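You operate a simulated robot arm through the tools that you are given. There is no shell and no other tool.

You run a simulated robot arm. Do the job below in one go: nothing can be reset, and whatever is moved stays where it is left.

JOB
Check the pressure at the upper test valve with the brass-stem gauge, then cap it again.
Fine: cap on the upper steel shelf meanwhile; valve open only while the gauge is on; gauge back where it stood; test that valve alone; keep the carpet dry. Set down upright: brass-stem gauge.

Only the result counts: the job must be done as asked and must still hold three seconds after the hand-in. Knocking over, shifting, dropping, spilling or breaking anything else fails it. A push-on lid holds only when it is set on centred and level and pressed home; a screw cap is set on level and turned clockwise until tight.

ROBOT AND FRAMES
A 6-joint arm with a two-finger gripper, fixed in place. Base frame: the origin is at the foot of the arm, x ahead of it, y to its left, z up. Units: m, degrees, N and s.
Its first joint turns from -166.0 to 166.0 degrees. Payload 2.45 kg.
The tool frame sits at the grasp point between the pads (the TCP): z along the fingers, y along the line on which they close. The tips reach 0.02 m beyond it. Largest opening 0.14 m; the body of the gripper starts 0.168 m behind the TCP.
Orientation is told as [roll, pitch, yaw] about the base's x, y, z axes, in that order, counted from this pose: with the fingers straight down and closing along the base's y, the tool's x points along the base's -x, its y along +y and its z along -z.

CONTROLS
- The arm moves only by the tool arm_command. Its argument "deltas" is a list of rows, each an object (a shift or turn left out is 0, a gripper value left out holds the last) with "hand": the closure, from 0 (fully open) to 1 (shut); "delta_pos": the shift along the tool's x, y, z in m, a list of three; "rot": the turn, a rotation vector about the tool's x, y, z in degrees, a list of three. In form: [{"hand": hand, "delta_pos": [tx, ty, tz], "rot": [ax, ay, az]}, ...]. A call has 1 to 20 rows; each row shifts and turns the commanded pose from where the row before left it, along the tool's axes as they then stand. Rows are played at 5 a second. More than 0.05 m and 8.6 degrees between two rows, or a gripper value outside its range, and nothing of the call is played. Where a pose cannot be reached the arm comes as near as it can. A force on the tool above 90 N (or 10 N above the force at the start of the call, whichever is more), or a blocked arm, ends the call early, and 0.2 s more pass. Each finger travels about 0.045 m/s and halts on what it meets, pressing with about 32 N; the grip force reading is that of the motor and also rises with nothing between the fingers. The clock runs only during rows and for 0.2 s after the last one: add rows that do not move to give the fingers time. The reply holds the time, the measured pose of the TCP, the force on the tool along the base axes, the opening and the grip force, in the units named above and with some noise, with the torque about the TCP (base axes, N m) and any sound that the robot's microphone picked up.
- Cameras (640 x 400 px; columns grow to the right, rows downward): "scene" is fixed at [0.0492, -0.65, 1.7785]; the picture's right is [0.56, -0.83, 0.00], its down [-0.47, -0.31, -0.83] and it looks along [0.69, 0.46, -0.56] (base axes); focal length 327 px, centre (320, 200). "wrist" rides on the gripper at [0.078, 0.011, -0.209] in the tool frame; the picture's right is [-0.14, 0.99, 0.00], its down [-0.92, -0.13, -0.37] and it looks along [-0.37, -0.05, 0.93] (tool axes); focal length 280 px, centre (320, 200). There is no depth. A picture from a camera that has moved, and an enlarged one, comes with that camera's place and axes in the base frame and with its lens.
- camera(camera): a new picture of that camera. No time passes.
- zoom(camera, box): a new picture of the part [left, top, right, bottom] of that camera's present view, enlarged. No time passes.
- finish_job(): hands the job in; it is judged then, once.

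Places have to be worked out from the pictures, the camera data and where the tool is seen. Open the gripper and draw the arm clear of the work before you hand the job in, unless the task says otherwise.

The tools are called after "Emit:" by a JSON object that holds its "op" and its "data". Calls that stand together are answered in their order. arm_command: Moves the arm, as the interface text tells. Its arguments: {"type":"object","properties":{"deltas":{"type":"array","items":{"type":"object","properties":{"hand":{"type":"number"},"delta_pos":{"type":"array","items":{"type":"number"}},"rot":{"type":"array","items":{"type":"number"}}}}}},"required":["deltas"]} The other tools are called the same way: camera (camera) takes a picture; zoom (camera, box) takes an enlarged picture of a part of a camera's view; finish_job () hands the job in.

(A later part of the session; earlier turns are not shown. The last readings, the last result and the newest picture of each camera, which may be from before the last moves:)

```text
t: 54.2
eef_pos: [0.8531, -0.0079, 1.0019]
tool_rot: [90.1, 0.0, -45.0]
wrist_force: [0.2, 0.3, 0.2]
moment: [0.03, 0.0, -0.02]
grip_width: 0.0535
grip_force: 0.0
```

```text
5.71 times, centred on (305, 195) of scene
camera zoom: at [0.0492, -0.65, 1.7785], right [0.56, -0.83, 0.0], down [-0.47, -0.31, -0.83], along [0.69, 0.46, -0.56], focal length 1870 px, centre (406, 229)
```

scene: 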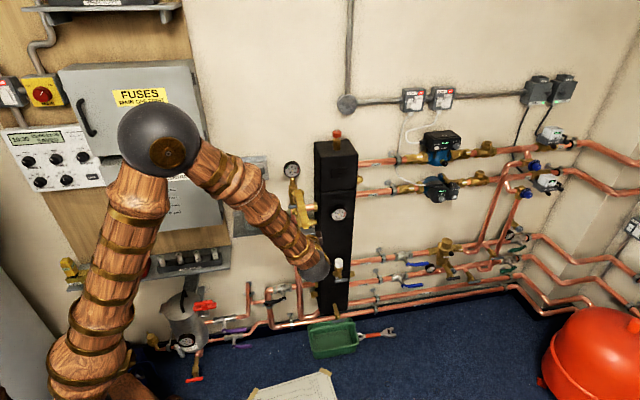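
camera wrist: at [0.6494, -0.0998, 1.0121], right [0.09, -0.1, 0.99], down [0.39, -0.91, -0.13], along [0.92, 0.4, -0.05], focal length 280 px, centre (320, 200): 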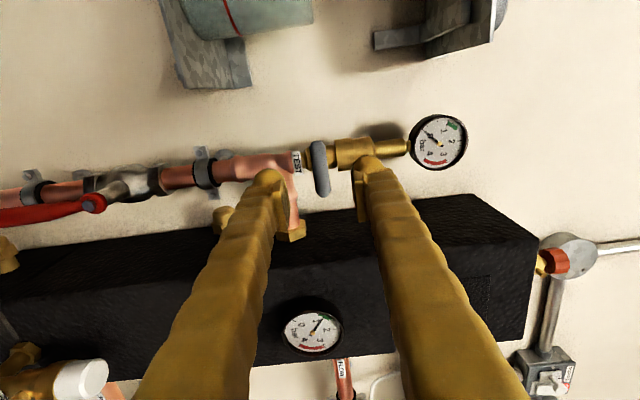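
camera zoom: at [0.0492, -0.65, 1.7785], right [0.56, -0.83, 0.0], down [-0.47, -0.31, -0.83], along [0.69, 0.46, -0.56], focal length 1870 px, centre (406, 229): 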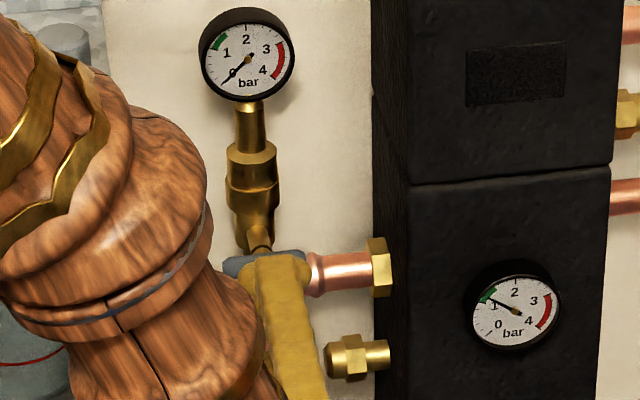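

The lever is centred between the fingers to within 1 mm. I advance 0.073 m so that the pads straddle it and check once more before closing.

Emit:
{"op": "arm_command", "data": {"deltas": [{"delta_pos": [0, 0, 0.03]}, {"delta_pos": [0, 0, 0.028]}, {"delta_pos": [0, 0, 0.015]}, {}]}}

Emit:
{"op": "zoom", "data": {"camera": "wrist", "box": [230, 110, 410, 250]}}

Emit:
{"op": "zoom", "data": {"camera": "scene", "box": [270, 160, 340, 230]}}

```text
t: 55.2
eef_pos: [0.9038, 0.0438, 1.0025]
tool_rot: [90.2, 0.0, -45.0]
wrist_force: [0.2, -0.2, 0.6]
moment: [0.02, 0.02, 0.03]
grip_width: 0.0531
grip_force: 0.1
```

```text
2.86 times, centred on (320, 180) of wrist
camera zoom: at [0.7011, -0.0475, 1.0126], right [0.09, -0.1, 0.99], down [0.39, -0.91, -0.13], along [0.92, 0.4, -0.05], focal length 801 px, centre (320, 257)
```

zoom: 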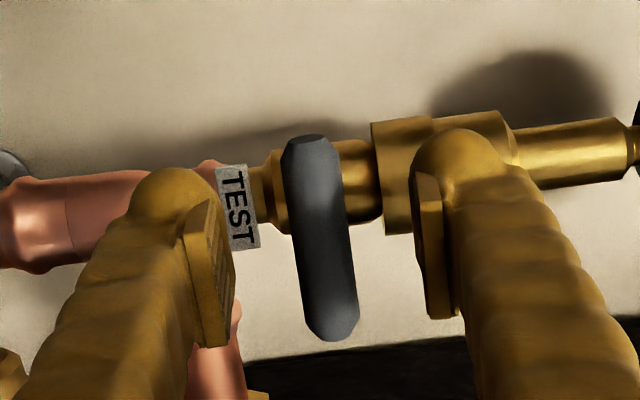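

```text
5.71 times, centred on (305, 195) of scene
camera zoom: at [0.0492, -0.65, 1.7785], right [0.56, -0.83, 0.0], down [-0.47, -0.31, -0.83], along [0.69, 0.46, -0.56], focal length 1870 px, centre (406, 229)
```

zoom: 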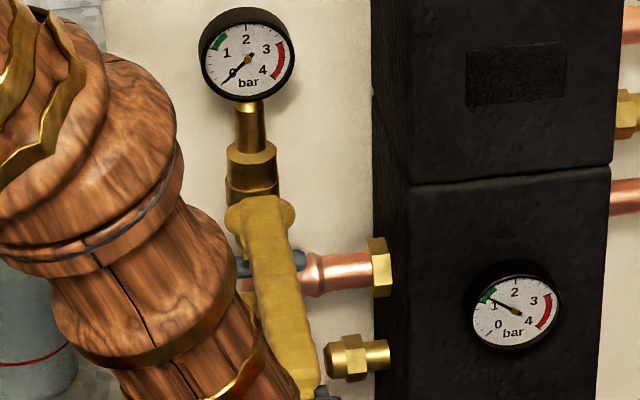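

The lever lies exactly at the TCP. I close on it gently.

Emit:
{"op": "arm_command", "data": {"deltas": [{"hand": 0.8}, {"hand": 0.95}, {}, {}, {}]}}

Emit:
{"op": "zoom", "data": {"camera": "wrist", "box": [230, 110, 410, 250]}}

```text
t: 56.4
eef_pos: [0.9052, 0.0444, 1.0022]
tool_rot: [90.2, -0.2, -44.9]
wrist_force: [2.9, 1.8, 1.9]
moment: [0.01, -0.03, -0.01]
grip_width: 0.0126
grip_force: 39.5
```

```text
2.86 times, centred on (320, 180) of wrist
camera zoom: at [0.7011, -0.0476, 1.0127], right [0.09, -0.1, 0.99], down [0.39, -0.91, -0.13], along [0.92, 0.4, -0.05], focal length 801 px, centre (320, 257)
```

zoom: 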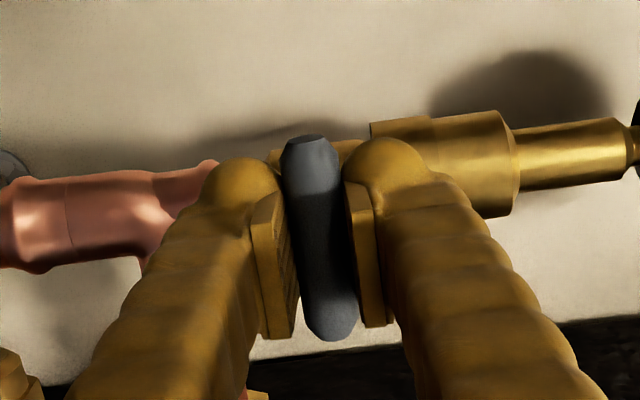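

The lever is gripped. I test an anticlockwise turn (seen from the front) by a few degrees, watching the torque about the wall normal.

Emit:
{"op": "arm_command", "data": {"deltas": [{"rot": [0, 0, -3]}, {"rot": [0, 0, -3]}, {}]}}

Emit:
{"op": "zoom", "data": {"camera": "scene", "box": [270, 160, 340, 230]}}

Emit:
{"op": "zoom", "data": {"camera": "wrist", "box": [230, 110, 410, 250]}}

```text
t: 57.2
eef_pos: [0.9039, 0.0442, 1.0021]
tool_rot: [90.2, -6.1, -45.0]
wrist_force: [7.5, 1.5, 2.7]
moment: [-0.02, -0.02, -0.07]
grip_width: 0.0126
grip_force: 39.1
```

```text
5.71 times, centred on (305, 195) of scene
camera zoom: at [0.0492, -0.65, 1.7785], right [0.56, -0.83, 0.0], down [-0.47, -0.31, -0.83], along [0.69, 0.46, -0.56], focal length 1870 px, centre (406, 229)
```

zoom: 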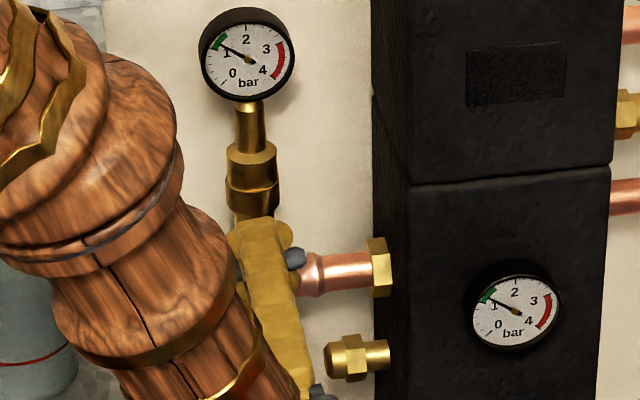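

```text
2.86 times, centred on (320, 180) of wrist
camera zoom: at [0.7005, -0.0471, 1.0043], right [0.02, -0.03, 1.0], down [0.4, -0.92, -0.03], along [0.92, 0.4, -0.01], focal length 801 px, centre (320, 257)
```

zoom: 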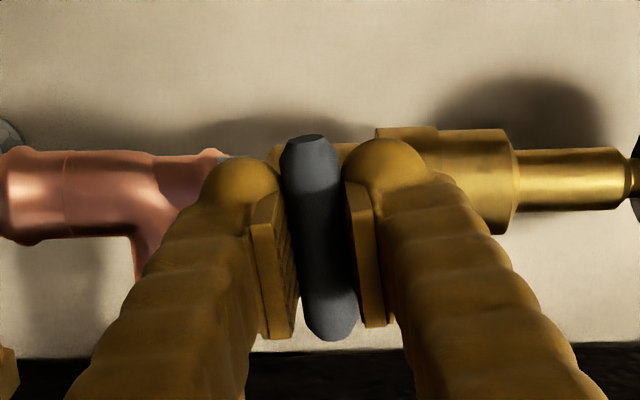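

The needle rose to about 1.3 bar as soon as the valve cracked open, so this is the opening direction and the seal holds. I continue turning toward fully open.

Emit:
{"op": "arm_command", "data": {"deltas": [{"rot": [0, 0, -6]}, {"rot": [0, 0, -6]}, {"rot": [0, 0, -6]}, {"rot": [0, 0, -6]}, {"rot": [0, 0, -6]}, {}]}}

Emit:
{"op": "zoom", "data": {"camera": "scene", "box": [270, 160, 340, 230]}}

Emit:
{"op": "camera", "data": {"camera": "wrist"}}

```text
t: 58.6
eef_pos: [0.9041, 0.0446, 1.0026]
tool_rot: [90.3, -36.2, -45.0]
wrist_force: [18.7, -2.9, -4.6]
moment: [-0.01, 0.06, -0.19]
grip_width: 0.0124
grip_force: 39.1
```

```text
5.71 times, centred on (305, 195) of scene
camera zoom: at [0.0492, -0.65, 1.7785], right [0.56, -0.83, 0.0], down [-0.47, -0.31, -0.83], along [0.69, 0.46, -0.56], focal length 1870 px, centre (406, 229)
```

zoom: 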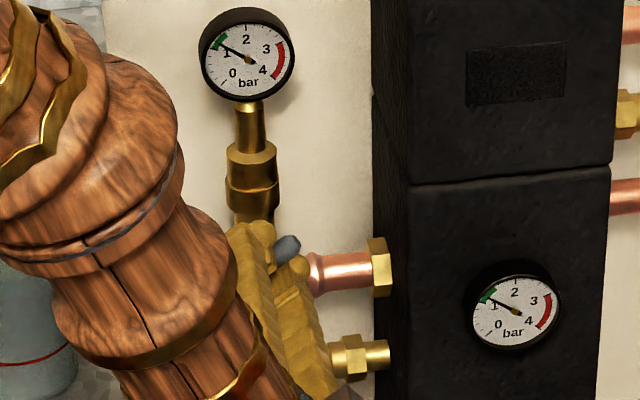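

```text
taken
camera wrist: at [0.7073, -0.0536, 0.964], right [-0.34, 0.33, 0.88], down [0.32, -0.84, 0.44], along [0.89, 0.43, 0.18], focal length 280 px, centre (320, 200)
```

wrist: 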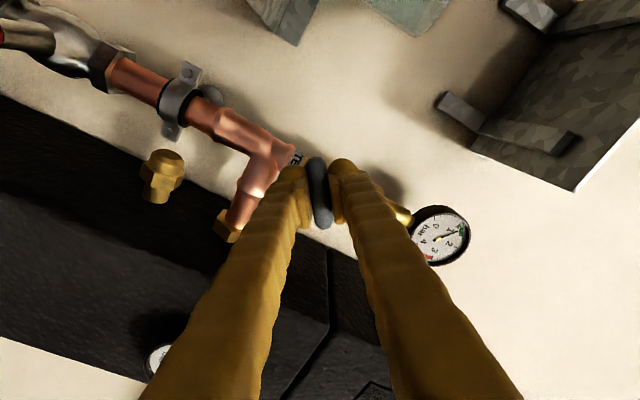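

Needle steady at ≈1.2 bar. A lateral force of ~15 N has built up from a slight axis offset, so I shift ~1 mm with it and continue turning.

Emit:
{"op": "arm_command", "data": {"deltas": [{"delta_pos": [-0.0007, -0.0005, 0.0005]}, {"rot": [0, 0, -6]}, {"rot": [0, 0, -6]}, {"rot": [0, 0, -6]}, {"rot": [0, 0, -6]}, {}]}}

```text
t: 60.0
eef_pos: [0.9061, 0.0443, 1.0017]
tool_rot: [90.4, -60.1, -45.2]
wrist_force: [-20.0, -16.7, -14.9]
moment: [-0.1, 0.1, 0.04]
grip_width: 0.0124
grip_force: 38.9
```

Lever is at ~60°. I ease the small residual forces (pull back 0.3 mm, down 0.7 mm) and turn the remaining 28°.

Emit:
{"op": "arm_command", "data": {"deltas": [{"delta_pos": [0.0006, -0.00035, -0.00035]}, {"rot": [0, 0, -6]}, {"rot": [0, 0, -6]}, {"rot": [0, 0, -6]}, {}]}}

Emit:
{"op": "zoom", "data": {"camera": "scene", "box": [270, 160, 340, 230]}}

```text
t: 61.2
eef_pos: [0.9048, 0.0434, 1.0025]
tool_rot: [91.0, -78.1, -45.9]
wrist_force: [0.8, -11.3, -13.2]
moment: [-0.09, 0.13, -0.09]
grip_width: 0.0126
grip_force: 39.2
```

```text
5.71 times, centred on (305, 195) of scene
camera zoom: at [0.0492, -0.65, 1.7785], right [0.56, -0.83, 0.0], down [-0.47, -0.31, -0.83], along [0.69, 0.46, -0.56], focal length 1870 px, centre (406, 229)
```

zoom: 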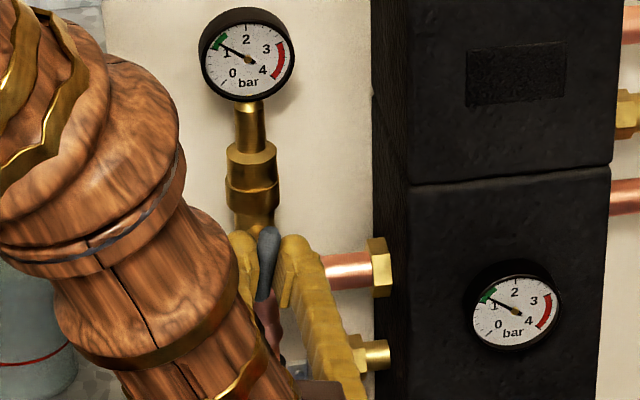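

Lever is at ~78° open. I take the last ~11° in smaller steps, watching for the end stop.

Emit:
{"op": "arm_command", "data": {"deltas": [{"rot": [0, 0, -4]}, {"rot": [0, 0, -4]}, {"rot": [0, 0, -3]}, {}, {}, {}]}}

Emit:
{"op": "zoom", "data": {"camera": "scene", "box": [285, 155, 325, 185]}}

Emit:
{"op": "camera", "data": {"camera": "wrist"}}

```text
t: 62.6
eef_pos: [0.9049, 0.0439, 1.0011]
tool_rot: [102.9, -89.0, -57.9]
wrist_force: [11.9, -13.4, -12.8]
moment: [-0.09, 0.12, -0.19]
grip_width: 0.0124
grip_force: 39.4
```

```text
13.33 times, centred on (305, 170) of scene
camera zoom: at [0.0492, -0.65, 1.7785], right [0.56, -0.83, 0.0], down [-0.47, -0.31, -0.83], along [0.69, 0.46, -0.56], focal length 4363 px, centre (520, 600)
```

zoom: 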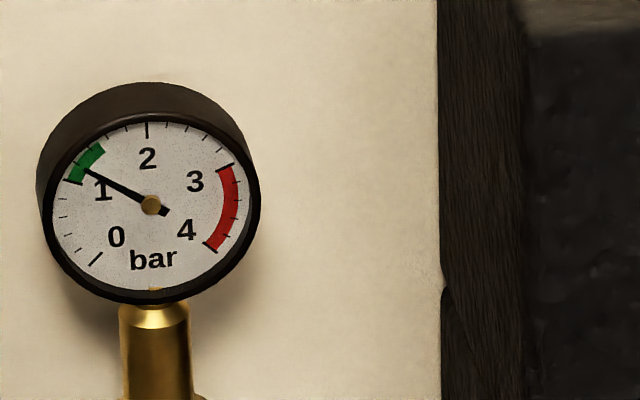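

```text
taken
camera wrist: at [0.7488, -0.0947, 0.9229], right [-0.7, 0.7, 0.15], down [-0.16, -0.36, 0.92], along [0.7, 0.62, 0.37], focal length 280 px, centre (320, 200)
```

wrist: 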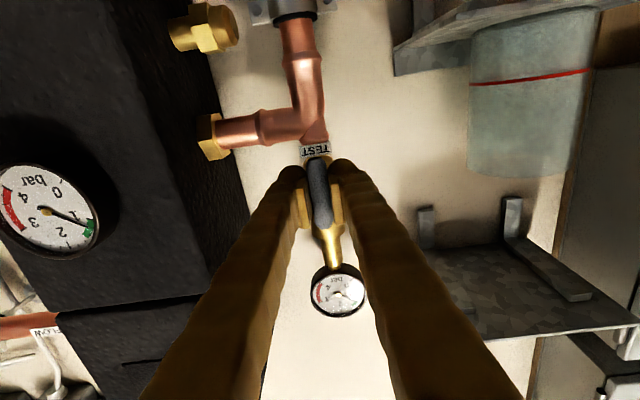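

The gauge reads steadily about 1.15–1.2 bar, matching the header's own gauge: the pressure is checked. Now I close the valve by turning the lever back, undoing my offsets on the way.

Emit:
{"op": "arm_command", "data": {"deltas": [{"rot": [0, 0, 5]}, {"rot": [0, 0, 6]}, {"rot": [0, 0, 6]}, {"rot": [0, 0, 6]}, {"rot": [0, 0, 6]}, {"delta_pos": [-0.0006, 0.00035, 0.00035]}, {}]}}

Emit:
{"op": "arm_command", "data": {"deltas": [{"rot": [0, 0, 6]}, {"rot": [0, 0, 6]}, {"rot": [0, 0, 6]}, {"rot": [0, 0, 6]}, {"delta_pos": [0.0007, 0.0005, -0.0005]}, {}]}}

```text
t: 64.2
eef_pos: [0.9048, 0.0441, 1.002]
tool_rot: [90.4, -60.0, -45.4]
wrist_force: [-13.7, -12.3, -8.0]
moment: [-0.07, 0.09, 0.01]
grip_width: 0.0122
grip_force: 39.2
```

```text
t: 65.6
eef_pos: [0.905, 0.0437, 1.0017]
tool_rot: [90.3, -35.9, -45.1]
wrist_force: [1.6, -8.1, -13.5]
moment: [-0.11, 0.1, -0.07]
grip_width: 0.0125
grip_force: 38.8
```

Forces stay low. I turn the remaining 36° back to the fully closed, horizontal position.

Emit:
{"op": "arm_command", "data": {"deltas": [{"rot": [0, 0, 6]}, {"rot": [0, 0, 6]}, {"rot": [0, 0, 6]}, {"rot": [0, 0, 6]}, {"rot": [0, 0, 6]}, {"rot": [0, 0, 4]}, {"rot": [0, 0, 2]}, {}]}}

Emit:
{"op": "zoom", "data": {"camera": "scene", "box": [270, 150, 340, 220]}}

Emit:
{"op": "zoom", "data": {"camera": "wrist", "box": [230, 110, 410, 250]}}

```text
t: 67.4
eef_pos: [0.9043, 0.0441, 1.0034]
tool_rot: [90.3, 0.0, -44.9]
wrist_force: [36.4, 16.3, 4.2]
moment: [0.02, -0.01, -0.11]
grip_width: 0.0128
grip_force: 38.8
```

```text
5.71 times, centred on (305, 185) of scene
camera zoom: at [0.0492, -0.65, 1.7785], right [0.56, -0.83, 0.0], down [-0.47, -0.31, -0.83], along [0.69, 0.46, -0.56], focal length 1870 px, centre (406, 286)
```

zoom: 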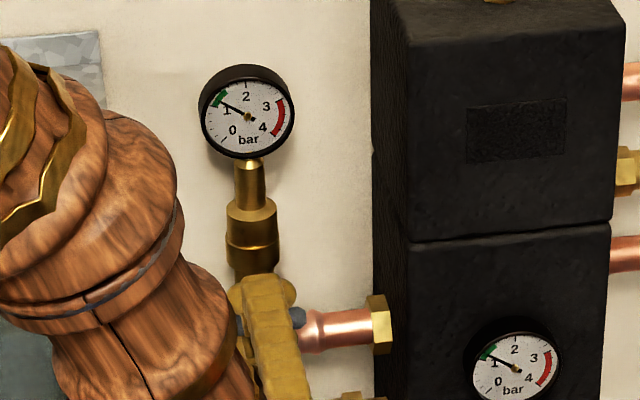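

```text
2.86 times, centred on (320, 180) of wrist
camera zoom: at [0.7012, -0.0476, 1.0126], right [0.09, -0.1, 0.99], down [0.39, -0.91, -0.13], along [0.92, 0.4, -0.05], focal length 801 px, centre (320, 257)
```

zoom: 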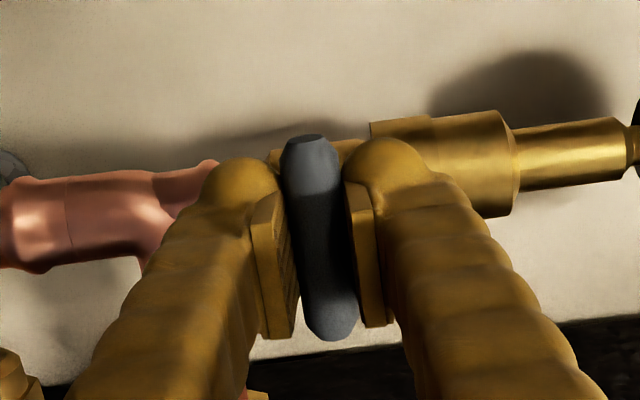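

The lever is back to horizontal (0.0°) like at the start. I relieve the built-up force and press 2° further against the closed stop to be certain it is shut, watching torque and needle.

Emit:
{"op": "arm_command", "data": {"deltas": [{"delta_pos": [-0.0006, 0, 0.0006]}, {"rot": [0, 0, 1]}, {"rot": [0, 0, 1]}, {}, {}]}}

Emit:
{"op": "zoom", "data": {"camera": "scene", "box": [285, 155, 325, 185]}}

Emit:
{"op": "zoom", "data": {"camera": "wrist", "box": [230, 110, 410, 250]}}

```text
t: 68.6
eef_pos: [0.904, 0.0428, 1.0025]
tool_rot: [90.4, 1.9, -44.9]
wrist_force: [-13.2, 9.1, 17.9]
moment: [-0.51, -0.75, 0.23]
grip_width: 0.0128
grip_force: 39.5
```

```text
13.33 times, centred on (305, 170) of scene
camera zoom: at [0.0492, -0.65, 1.7785], right [0.56, -0.83, 0.0], down [-0.47, -0.31, -0.83], along [0.69, 0.46, -0.56], focal length 4363 px, centre (520, 600)
```

zoom: 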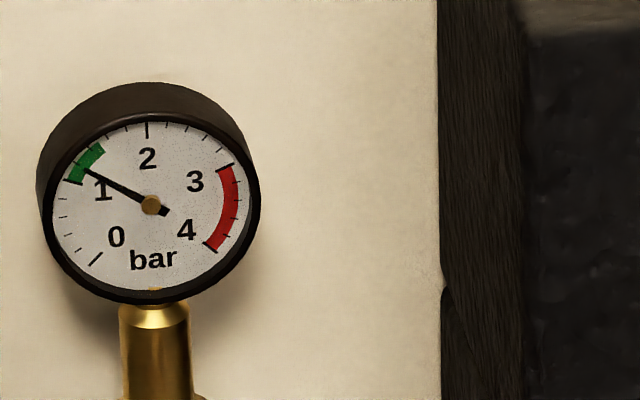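

```text
2.86 times, centred on (320, 180) of wrist
camera zoom: at [0.7015, -0.0481, 1.0153], right [0.12, -0.12, 0.99], down [0.39, -0.91, -0.16], along [0.91, 0.4, -0.06], focal length 801 px, centre (320, 257)
```

zoom: 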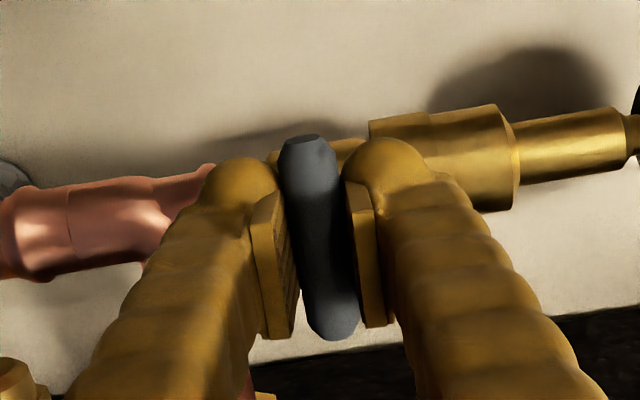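

Torque of −0.9 N m against the stop: the valve is fully closed (the needle just holds the trapped reading). I release the lever here and back out.

Emit:
{"op": "arm_command", "data": {"deltas": [{"rot": [0, 0, -0.8]}, {"hand": 0.8}, {"hand": 0.62}, {}, {}, {"delta_pos": [0, 0, -0.03]}, {"delta_pos": [0, 0, -0.04]}, {"delta_pos": [0, 0, -0.035]}, {}]}}

Emit:
{"op": "camera", "data": {"camera": "wrist"}}

Emit:
{"op": "zoom", "data": {"camera": "wrist", "box": [230, 130, 410, 250]}}

Emit:
{"op": "zoom", "data": {"camera": "scene", "box": [270, 150, 340, 220]}}

```text
t: 70.6
eef_pos: [0.8307, -0.0292, 1.0026]
tool_rot: [90.2, 1.1, -44.9]
wrist_force: [-0.6, 0.0, -0.4]
moment: [-0.03, 0.01, 0.03]
grip_width: 0.0534
grip_force: 0.1
```

```text
taken
camera wrist: at [0.6275, -0.1218, 1.0144], right [0.11, -0.11, 0.99], down [0.39, -0.91, -0.15], along [0.91, 0.4, -0.05], focal length 280 px, centre (320, 200)
```

wrist: 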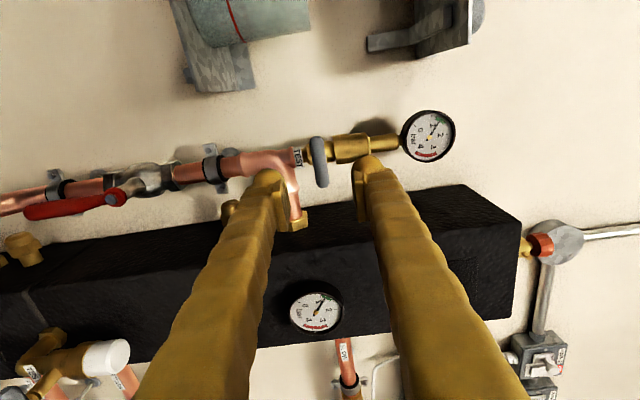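

```text
3.33 times, centred on (320, 190) of wrist
camera zoom: at [0.6275, -0.1218, 1.0144], right [0.11, -0.11, 0.99], down [0.39, -0.91, -0.15], along [0.91, 0.4, -0.05], focal length 935 px, centre (320, 233)
```

zoom: 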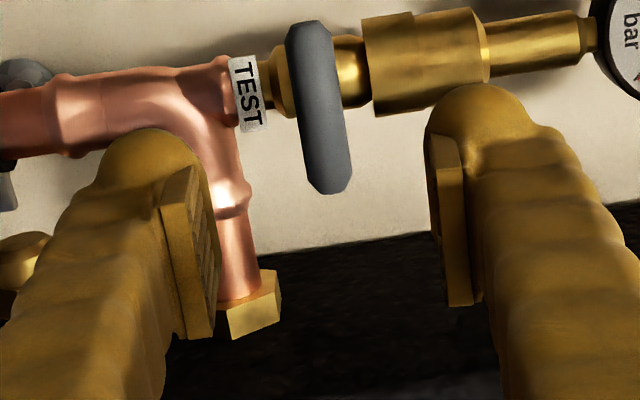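

```text
5.71 times, centred on (305, 185) of scene
camera zoom: at [0.0492, -0.65, 1.7785], right [0.56, -0.83, 0.0], down [-0.47, -0.31, -0.83], along [0.69, 0.46, -0.56], focal length 1870 px, centre (406, 286)
```

zoom: 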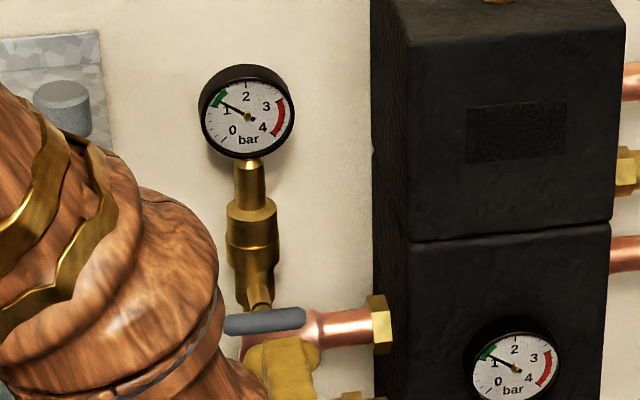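

Lever is back at its original horizontal angle and the gauge is still seated. I spin the tool back +89° to close horizontally again, then rise to the gauge stem height.

Emit:
{"op": "arm_command", "data": {"deltas": [{"rot": [0, 0, 7.5]}, {"rot": [0, 0, 7.5]}, {"rot": [0, 0, 7.5]}, {"rot": [0, 0, 7.5]}, {"rot": [0, 0, 7.5]}, {"rot": [0, 0, 7.5]}, {"rot": [0, 0, 7.5]}, {"rot": [0, 0, 7.5]}, {"rot": [0, 0, 7.5]}, {"rot": [0, 0, 7.5]}, {"rot": [0, 0, 7.5]}, {"rot": [0, 0, 6.4]}, {"delta_pos": [0.044, 0.001, 0]}, {"delta_pos": [0.044, 0.001, 0]}, {}]}}

Emit:
{"op": "camera", "data": {"camera": "wrist"}}

Emit:
{"op": "zoom", "data": {"camera": "wrist", "box": [230, 60, 410, 260]}}

```text
t: 73.8
eef_pos: [0.8327, -0.0314, 1.0904]
tool_rot: [-161.0, 89.8, 63.9]
wrist_force: [0.5, -0.3, 1.0]
moment: [-0.01, 0.01, -0.01]
grip_width: 0.053
grip_force: 0.1
```

```text
taken
camera wrist: at [0.692, -0.1868, 1.1674], right [0.7, -0.7, -0.14], down [-0.35, -0.17, -0.92], along [0.62, 0.69, -0.36], focal length 280 px, centre (320, 200)
```

wrist: 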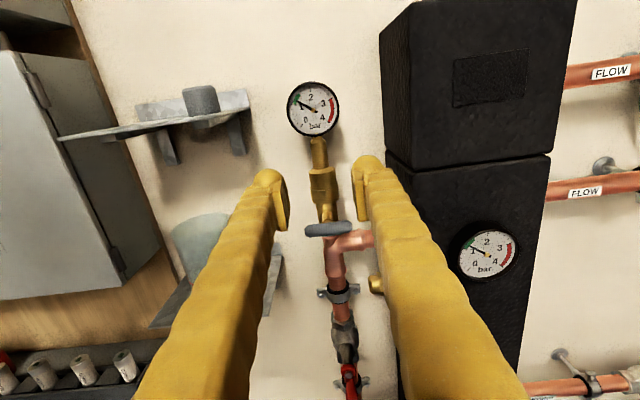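

```text
2.00 times, centred on (320, 160) of wrist
camera zoom: at [0.692, -0.1868, 1.1674], right [0.7, -0.7, -0.14], down [-0.35, -0.17, -0.92], along [0.62, 0.69, -0.36], focal length 561 px, centre (320, 280)
```

zoom: 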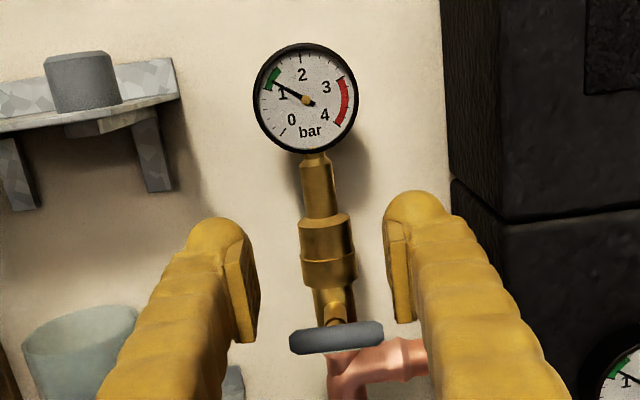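

Square to the wall again. I approach the gauge stem along the same path and regrip it.

Emit:
{"op": "arm_command", "data": {"deltas": [{"delta_pos": [0, -0.0008, 0.045]}, {"delta_pos": [0, 0, 0.045]}, {"delta_pos": [0, 0, 0.04]}, {"delta_pos": [0, 0, 0.03]}, {}]}}

Emit:
{"op": "zoom", "data": {"camera": "wrist", "box": [270, 70, 380, 300]}}

```text
t: 75.0
eef_pos: [0.9449, 0.082, 1.0919]
tool_rot: [-167.9, 89.8, 57.2]
wrist_force: [-0.1, 0.8, -0.4]
moment: [0.02, 0.03, 0.0]
grip_width: 0.0532
grip_force: 0.1
```

```text
1.74 times, centred on (325, 185) of wrist
camera zoom: at [0.805, -0.073, 1.1685], right [0.7, -0.7, -0.14], down [-0.35, -0.17, -0.92], along [0.62, 0.69, -0.36], focal length 488 px, centre (311, 226)
```

zoom: 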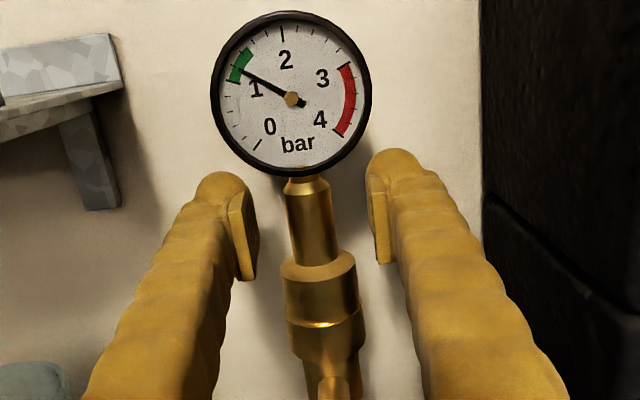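

Aligned with the stem, at about the same grip height. I close on it.

Emit:
{"op": "arm_command", "data": {"deltas": [{"delta_pos": [-0.0005, 0, 0.001]}, {"hand": 0.78}, {"hand": 0.9}, {}, {}, {}]}}

Emit:
{"op": "zoom", "data": {"camera": "wrist", "box": [270, 70, 380, 300]}}

```text
t: 76.4
eef_pos: [0.9464, 0.0821, 1.0904]
tool_rot: [-167.4, 89.9, 57.7]
wrist_force: [0.6, 1.0, 0.6]
moment: [0.0, 0.0, 0.01]
grip_width: 0.0181
grip_force: 31.7
```

```text
1.74 times, centred on (325, 185) of wrist
camera zoom: at [0.8053, -0.0724, 1.1679], right [0.7, -0.7, -0.14], down [-0.35, -0.17, -0.92], along [0.62, 0.69, -0.36], focal length 488 px, centre (311, 226)
```

zoom: 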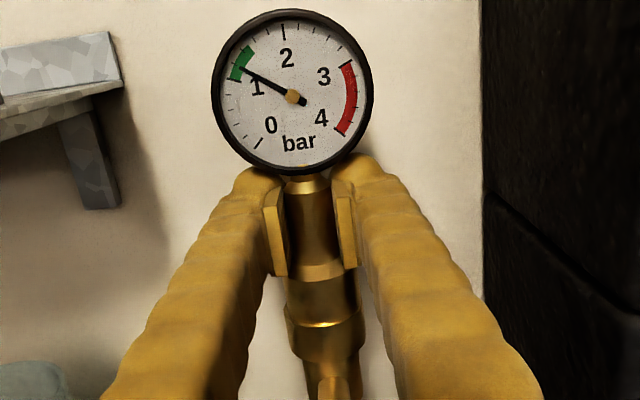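

Gripped cleanly. I lift straight up slowly and watch the force as it comes off the nozzle.

Emit:
{"op": "arm_command", "data": {"deltas": [{"delta_pos": [0.002, 0, 0]}, {"delta_pos": [0.002, 0, 0]}, {}]}}

Emit:
{"op": "zoom", "data": {"camera": "wrist", "box": [270, 70, 380, 300]}}

```text
t: 77.2
eef_pos: [0.9455, 0.0821, 1.0941]
tool_rot: [-166.4, 89.7, 58.8]
wrist_force: [0.4, 0.1, -2.8]
moment: [0.01, 0.02, 0.02]
grip_width: 0.0183
grip_force: 32.5
```

```text
1.74 times, centred on (325, 185) of wrist
camera zoom: at [0.8052, -0.0722, 1.1717], right [0.7, -0.7, -0.14], down [-0.35, -0.17, -0.92], along [0.62, 0.69, -0.36], focal length 488 px, centre (311, 226)
```

zoom: 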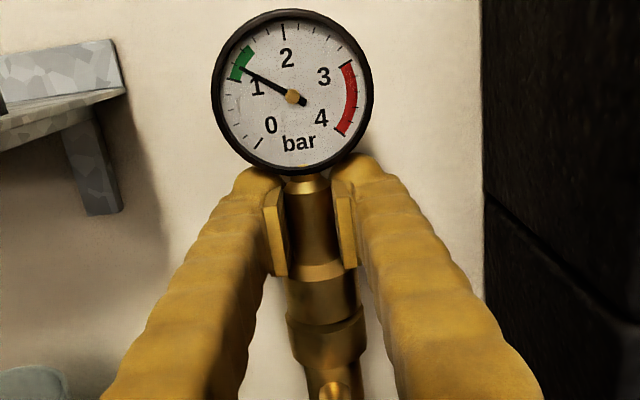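

It comes off freely with only its own weight. I continue straight up to carrying height.

Emit:
{"op": "arm_command", "data": {"deltas": [{"delta_pos": [0.005, 0, 0]}, {"delta_pos": [0.01, 0, 0]}, {"delta_pos": [0.02, 0, 0]}, {"delta_pos": [0.035, 0, 0]}, {"delta_pos": [0.04, 0, 0]}, {"delta_pos": [0.04, 0, 0]}, {"delta_pos": [0.033, 0, 0]}, {}]}}

Emit:
{"op": "camera", "data": {"camera": "wrist"}}

Emit:
{"op": "zoom", "data": {"camera": "scene", "box": [220, 100, 340, 200]}}

```text
t: 79.0
eef_pos: [0.9459, 0.0812, 1.2765]
tool_rot: [-162.6, 89.8, 62.5]
wrist_force: [0.1, -0.7, -2.5]
moment: [-0.02, 0.01, 0.0]
grip_width: 0.0183
grip_force: 32.0
```

```text
taken
camera wrist: at [0.8049, -0.0734, 1.3542], right [0.7, -0.7, -0.14], down [-0.35, -0.17, -0.92], along [0.62, 0.69, -0.36], focal length 280 px, centre (320, 200)
```

wrist: 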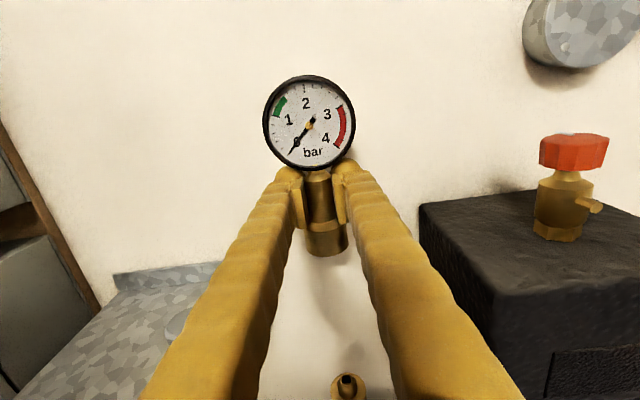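

```text
4.00 times, centred on (280, 150) of scene
camera zoom: at [0.0492, -0.65, 1.7785], right [0.56, -0.83, 0.0], down [-0.47, -0.31, -0.83], along [0.69, 0.46, -0.56], focal length 1309 px, centre (480, 400)
```

zoom: 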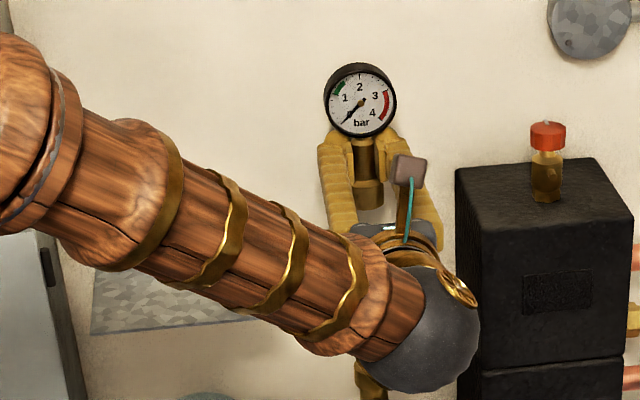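

The needle fell back to zero and the port is not leaking. I carry the gauge left to above its original spot.

Emit:
{"op": "arm_command", "data": {"deltas": [{"delta_pos": [0, -0.03, -0.003]}, {"delta_pos": [0, -0.045, -0.003]}, {"delta_pos": [0, -0.045, -0.003]}, {"delta_pos": [0, -0.045, -0.003]}, {"delta_pos": [0, -0.035, -0.003]}, {"delta_pos": [0, -0.0213, 0]}, {}]}}

Emit:
{"op": "camera", "data": {"camera": "wrist"}}

Emit:
{"op": "zoom", "data": {"camera": "scene", "box": [205, 100, 325, 200]}}

```text
t: 80.6
eef_pos: [0.7769, 0.2272, 1.2777]
tool_rot: [-171.0, 89.9, 54.1]
wrist_force: [0.1, 0.4, -3.6]
moment: [-0.02, 0.03, 0.0]
grip_width: 0.0184
grip_force: 31.8
```

```text
taken
camera wrist: at [0.6366, 0.0725, 1.3546], right [0.7, -0.7, -0.14], down [-0.35, -0.17, -0.92], along [0.62, 0.69, -0.36], focal length 280 px, centre (320, 200)
```

wrist: 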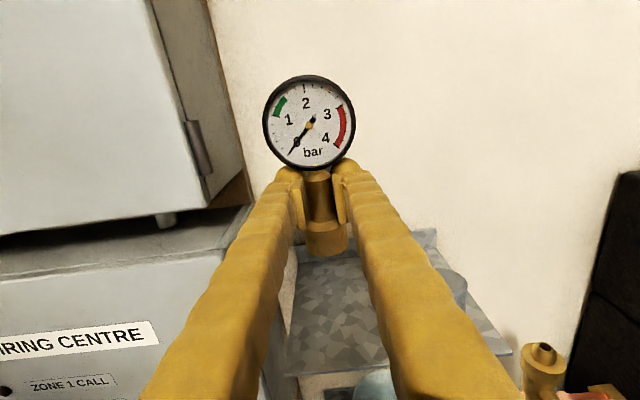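

```text
4.00 times, centred on (265, 150) of scene
camera zoom: at [0.0492, -0.65, 1.7785], right [0.56, -0.83, 0.0], down [-0.47, -0.31, -0.83], along [0.69, 0.46, -0.56], focal length 1309 px, centre (540, 400)
```

zoom: 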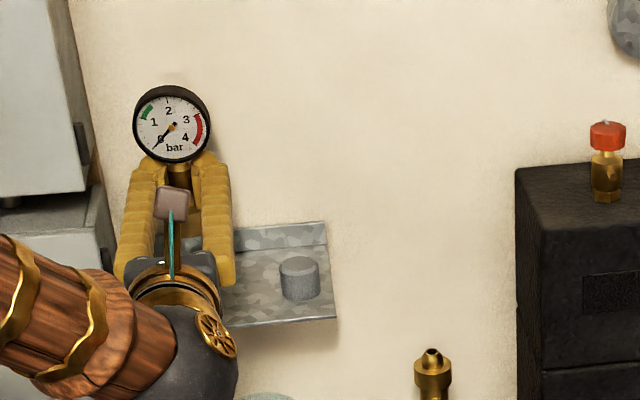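

Within ~1 mm of the original spot. I correct 0.9 mm to the right and lower to just above the shelf.

Emit:
{"op": "arm_command", "data": {"deltas": [{"delta_pos": [-0.02, 0.0009, 0.0003]}, {"delta_pos": [-0.02, 0, 0]}, {"delta_pos": [-0.015, 0, 0]}, {"delta_pos": [-0.007, 0, 0]}, {}]}}

Emit:
{"op": "zoom", "data": {"camera": "scene", "box": [220, 132, 270, 182]}}

Emit:
{"op": "zoom", "data": {"camera": "wrist", "box": [270, 200, 390, 290]}}

```text
t: 81.8
eef_pos: [0.779, 0.2273, 1.2149]
tool_rot: [-167.5, 89.9, 57.6]
wrist_force: [-0.4, -0.4, -2.5]
moment: [0.03, 0.04, 0.0]
grip_width: 0.0183
grip_force: 31.8
```

```text
8.00 times, centred on (245, 157) of scene
camera zoom: at [0.0492, -0.65, 1.7785], right [0.56, -0.83, 0.0], down [-0.47, -0.31, -0.83], along [0.69, 0.46, -0.56], focal length 2618 px, centre (920, 544)
```

zoom: 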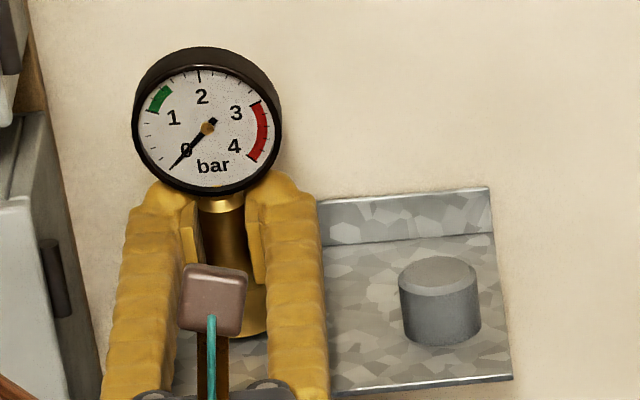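

```text
4.44 times, centred on (330, 245) of wrist
camera zoom: at [0.6384, 0.0728, 1.2921], right [0.7, -0.7, -0.14], down [-0.35, -0.17, -0.92], along [0.62, 0.69, -0.36], focal length 1246 px, centre (276, 0)
```

zoom: 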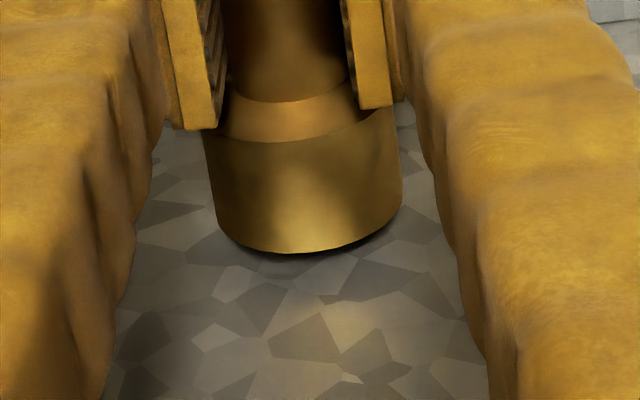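

Compared with the reference picture it is ~8 mm above and laterally spot on. I lower 5 mm, then in 1 mm steps to contact.

Emit:
{"op": "arm_command", "data": {"deltas": [{"delta_pos": [-0.003, 0, 0]}, {"delta_pos": [-0.002, 0, 0]}, {}]}}

Emit:
{"op": "arm_command", "data": {"deltas": [{"delta_pos": [-0.001, 0, 0]}, {}]}}

Emit:
{"op": "arm_command", "data": {"deltas": [{"delta_pos": [-0.001, 0, 0]}, {}]}}

Emit:
{"op": "zoom", "data": {"camera": "wrist", "box": [270, 200, 390, 290]}}

```text
t: 82.6
eef_pos: [0.7775, 0.2276, 1.2114]
tool_rot: [-169.0, 89.8, 56.0]
wrist_force: [0.2, 0.5, -2.3]
moment: [-0.01, 0.02, 0.02]
grip_width: 0.0179
grip_force: 31.9
```

```text
t: 83.2
eef_pos: [0.7786, 0.2282, 1.2088]
tool_rot: [-167.4, 89.8, 57.7]
wrist_force: [0.0, 0.0, -3.2]
moment: [-0.03, -0.03, 0.0]
grip_width: 0.0179
grip_force: 32.0
```

```text
t: 83.8
eef_pos: [0.7784, 0.2292, 1.2077]
tool_rot: [-167.3, 89.8, 57.7]
wrist_force: [0.1, 0.4, -2.9]
moment: [-0.03, -0.01, 0.0]
grip_width: 0.0182
grip_force: 32.5
```

```text
4.44 times, centred on (330, 245) of wrist
camera zoom: at [0.638, 0.0728, 1.2856], right [0.7, -0.7, -0.14], down [-0.35, -0.17, -0.92], along [0.62, 0.69, -0.36], focal length 1246 px, centre (276, 0)
```

zoom: 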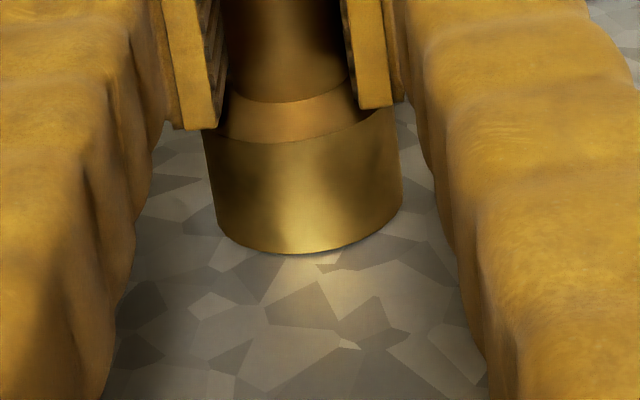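

Almost touching, still no contact force. A couple of finer steps.

Emit:
{"op": "arm_command", "data": {"deltas": [{"delta_pos": [-0.0007, 0, 0]}, {}]}}

Emit:
{"op": "arm_command", "data": {"deltas": [{"delta_pos": [-0.0007, 0, 0]}, {}]}}

```text
t: 84.4
eef_pos: [0.7783, 0.2283, 1.2075]
tool_rot: [-167.6, 89.9, 57.6]
wrist_force: [-1.1, 0.2, -3.5]
moment: [-0.03, -0.05, -0.02]
grip_width: 0.0182
grip_force: 32.1
```

```text
t: 85.0
eef_pos: [0.7796, 0.227, 1.2081]
tool_rot: [-177.4, 89.7, 47.7]
wrist_force: [1.5, 4.5, 10.3]
moment: [0.05, -0.01, 0.02]
grip_width: 0.0182
grip_force: 32.2
```

Contact with the shelf (13 N change). I ease off 0.5 mm and open the fingers as before.

Emit:
{"op": "arm_command", "data": {"deltas": [{"delta_pos": [0.0005, 0, 0]}, {"hand": 0.8}, {"hand": 0.62}, {}, {}, {}]}}

Emit:
{"op": "zoom", "data": {"camera": "wrist", "box": [230, 110, 410, 250]}}

Emit:
{"op": "zoom", "data": {"camera": "scene", "box": [220, 132, 270, 182]}}

```text
t: 86.4
eef_pos: [0.7781, 0.2279, 1.2073]
tool_rot: [-168.4, 89.8, 56.5]
wrist_force: [0.5, -0.3, 0.6]
moment: [-0.02, -0.03, -0.02]
grip_width: 0.0533
grip_force: 0.1
```

```text
2.86 times, centred on (320, 180) of wrist
camera zoom: at [0.6379, 0.0728, 1.2845], right [0.7, -0.7, -0.14], down [-0.35, -0.17, -0.92], along [0.62, 0.69, -0.36], focal length 801 px, centre (320, 257)
```

zoom: 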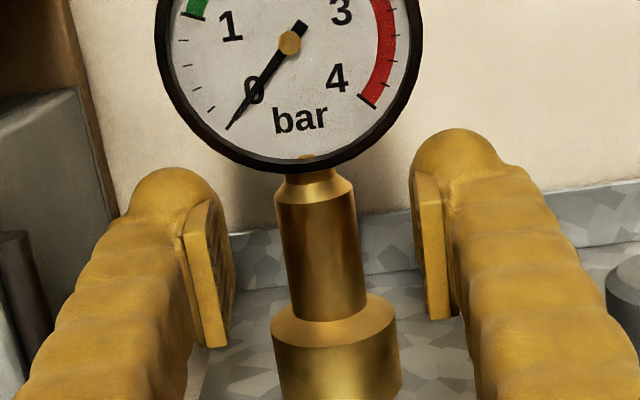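

```text
8.00 times, centred on (245, 157) of scene
camera zoom: at [0.0492, -0.65, 1.7785], right [0.56, -0.83, 0.0], down [-0.47, -0.31, -0.83], along [0.69, 0.46, -0.56], focal length 2618 px, centre (920, 544)
```

zoom: 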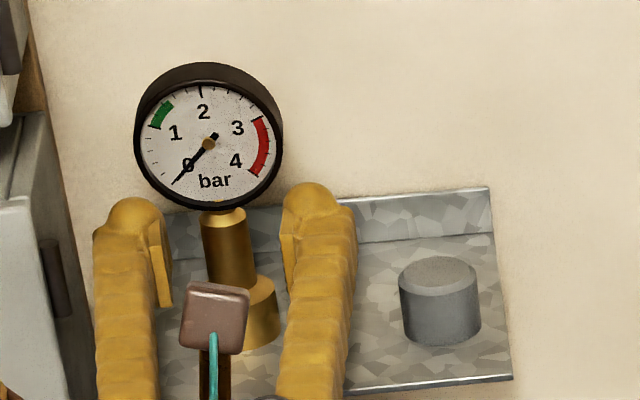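

The gauge stands exactly where it was (dial centre matches the reference picture within a pixel). I withdraw straight back, then line up with the cap.

Emit:
{"op": "arm_command", "data": {"deltas": [{"delta_pos": [0, 0, -0.03]}, {"delta_pos": [0, 0, -0.04]}, {"delta_pos": [0, 0, -0.045]}, {"delta_pos": [0, 0, -0.045]}, {}]}}

Emit:
{"op": "zoom", "data": {"camera": "scene", "box": [215, 125, 325, 205]}}

Emit:
{"op": "camera", "data": {"camera": "wrist"}}

```text
t: 87.6
eef_pos: [0.6653, 0.1152, 1.2092]
tool_rot: [-166.8, 89.7, 58.3]
wrist_force: [0.5, -0.5, -0.6]
moment: [0.0, 0.01, -0.01]
grip_width: 0.0531
grip_force: 0.1
```

```text
5.00 times, centred on (270, 165) of scene
camera zoom: at [0.0492, -0.65, 1.7785], right [0.56, -0.83, 0.0], down [-0.47, -0.31, -0.83], along [0.69, 0.46, -0.56], focal length 1636 px, centre (570, 375)
```

zoom: 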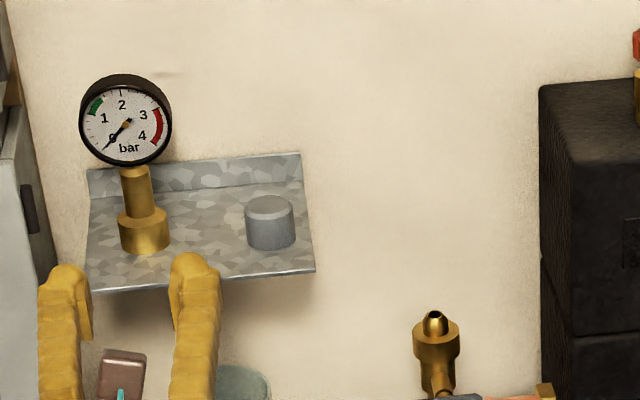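

```text
taken
camera wrist: at [0.5245, -0.0406, 1.2856], right [0.7, -0.7, -0.14], down [-0.35, -0.17, -0.92], along [0.62, 0.69, -0.36], focal length 280 px, centre (320, 200)
```

wrist: 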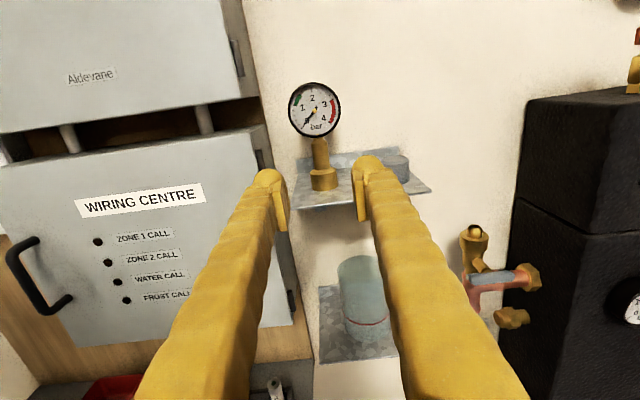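

Everything stands in place. I move in front of the cap at grip height and approach it part of the way.

Emit:
{"op": "arm_command", "data": {"deltas": [{"delta_pos": [-0.012, 0.047, 0]}, {"delta_pos": [-0.0125, 0.0478, 0]}, {"delta_pos": [0, 0, 0.04]}, {"delta_pos": [0, 0, 0.04]}, {}]}}

Emit:
{"op": "zoom", "data": {"camera": "wrist", "box": [230, 110, 410, 250]}}

```text
t: 88.8
eef_pos: [0.7903, 0.1047, 1.1839]
tool_rot: [-169.1, 89.9, 55.8]
wrist_force: [0.2, 0.5, -0.2]
moment: [0.01, -0.02, -0.02]
grip_width: 0.0533
grip_force: 0.0
```

```text
2.86 times, centred on (320, 180) of wrist
camera zoom: at [0.649, -0.0505, 1.2607], right [0.7, -0.7, -0.14], down [-0.35, -0.17, -0.92], along [0.62, 0.69, -0.36], focal length 801 px, centre (320, 257)
```

zoom: 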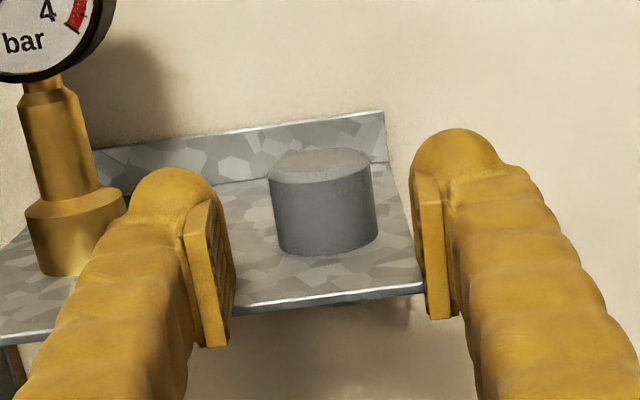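

Cap is ~1.5 mm left of the TCP. I correct, advance until the cap is in the pads, and close.

Emit:
{"op": "arm_command", "data": {"deltas": [{"delta_pos": [-0.0005, -0.0015, 0.03]}, {"delta_pos": [0, 0, 0.03]}, {"delta_pos": [0, 0, 0.0105]}, {}]}}

Emit:
{"op": "zoom", "data": {"camera": "wrist", "box": [260, 150, 390, 250]}}

```text
t: 89.8
eef_pos: [0.8379, 0.1558, 1.1822]
tool_rot: [-169.5, 89.8, 55.4]
wrist_force: [-0.1, 0.5, 1.1]
moment: [0.01, 0.04, 0.0]
grip_width: 0.053
grip_force: 0.2
```

```text
4.00 times, centred on (325, 200) of wrist
camera zoom: at [0.6974, 0.0003, 1.2595], right [0.7, -0.7, -0.14], down [-0.35, -0.17, -0.92], along [0.62, 0.69, -0.36], focal length 1122 px, centre (300, 200)
```

zoom: 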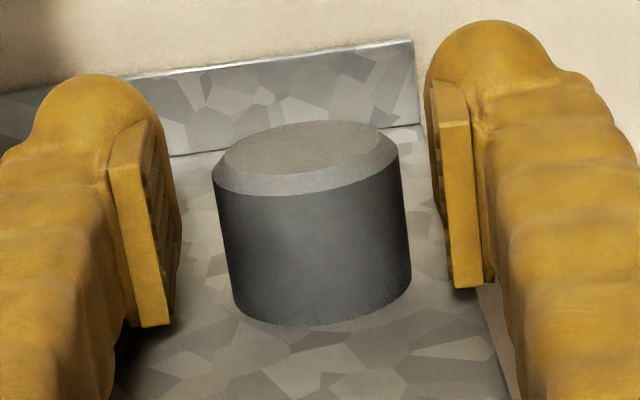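

The cap sits ~1 mm right of centre, so I shift that and close on it, then compare with my original in-hand picture.

Emit:
{"op": "arm_command", "data": {"deltas": [{"delta_pos": [0, 0.0008, 0.0008]}, {"hand": 0.75}, {"hand": 0.8}, {}, {}, {}]}}

Emit:
{"op": "zoom", "data": {"camera": "wrist", "box": [240, 130, 400, 230]}}

```text
t: 91.2
eef_pos: [0.8394, 0.1549, 1.1816]
tool_rot: [-168.3, 89.7, 56.7]
wrist_force: [0.4, -0.6, 1.7]
moment: [0.01, -0.03, 0.0]
grip_width: 0.0334
grip_force: 31.7
```

```text
4.00 times, centred on (320, 180) of wrist
camera zoom: at [0.6986, 0.0, 1.2593], right [0.7, -0.7, -0.14], down [-0.35, -0.17, -0.92], along [0.62, 0.69, -0.36], focal length 1122 px, centre (320, 280)
```

zoom: 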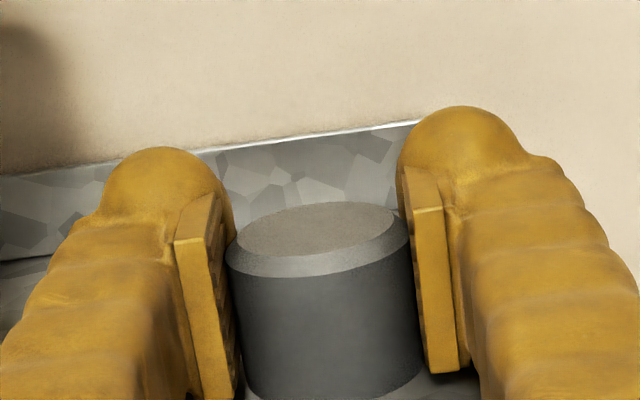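

Gripped as before (cap sits ~2 mm lower in the fingers). I lift it, carry it back along the same path and stop above the port.

Emit:
{"op": "arm_command", "data": {"deltas": [{"delta_pos": [0.005, 0, 0]}, {"delta_pos": [0.02, 0, 0]}, {"delta_pos": [0, 0.03, 0]}, {"delta_pos": [0, 0.04, 0.009]}, {"delta_pos": [0, 0.035, 0.009]}, {"delta_pos": [0, 0.021, 0.009]}, {"delta_pos": [-0.03, 0, 0]}, {"delta_pos": [-0.04, 0, 0]}, {"delta_pos": [-0.03, 0, 0]}, {}]}}

Emit:
{"op": "camera", "data": {"camera": "wrist"}}

Emit:
{"op": "zoom", "data": {"camera": "wrist", "box": [260, 150, 400, 300]}}

Emit:
{"op": "zoom", "data": {"camera": "scene", "box": [270, 160, 330, 210]}}

```text
t: 93.4
eef_pos: [0.9472, 0.0872, 1.108]
tool_rot: [-167.5, 89.8, 57.6]
wrist_force: [0.2, 0.2, -0.1]
moment: [0.02, 0.0, -0.03]
grip_width: 0.0335
grip_force: 32.1
```

```text
taken
camera wrist: at [0.8073, -0.069, 1.1845], right [0.7, -0.7, -0.14], down [-0.35, -0.17, -0.92], along [0.62, 0.69, -0.36], focal length 280 px, centre (320, 200)
```

wrist: 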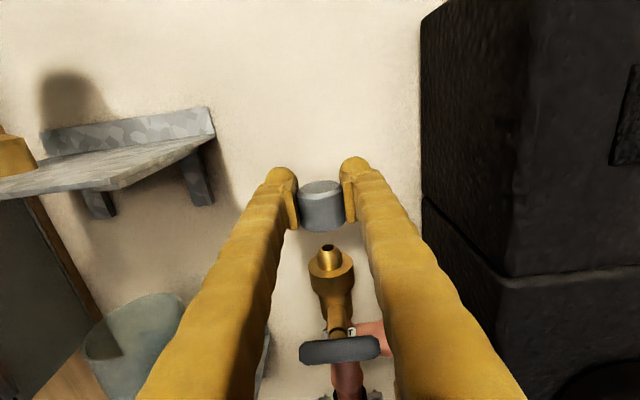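

```text
2.67 times, centred on (330, 225) of wrist
camera zoom: at [0.8073, -0.069, 1.1845], right [0.7, -0.7, -0.14], down [-0.35, -0.17, -0.92], along [0.62, 0.69, -0.36], focal length 748 px, centre (293, 133)
```

zoom: 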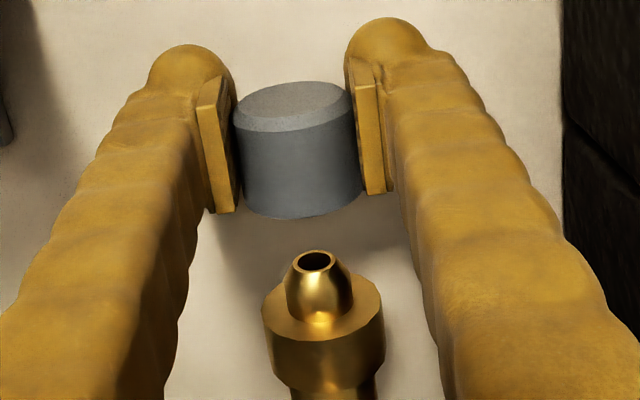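

```text
8.00 times, centred on (300, 185) of scene
camera zoom: at [0.0492, -0.65, 1.7785], right [0.56, -0.83, 0.0], down [-0.47, -0.31, -0.83], along [0.69, 0.46, -0.56], focal length 2618 px, centre (480, 320)
```

zoom: 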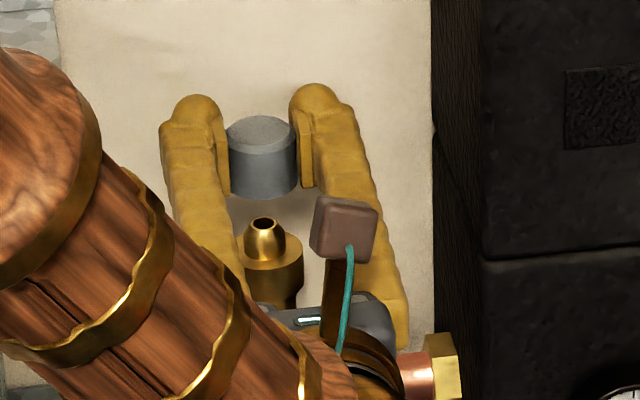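

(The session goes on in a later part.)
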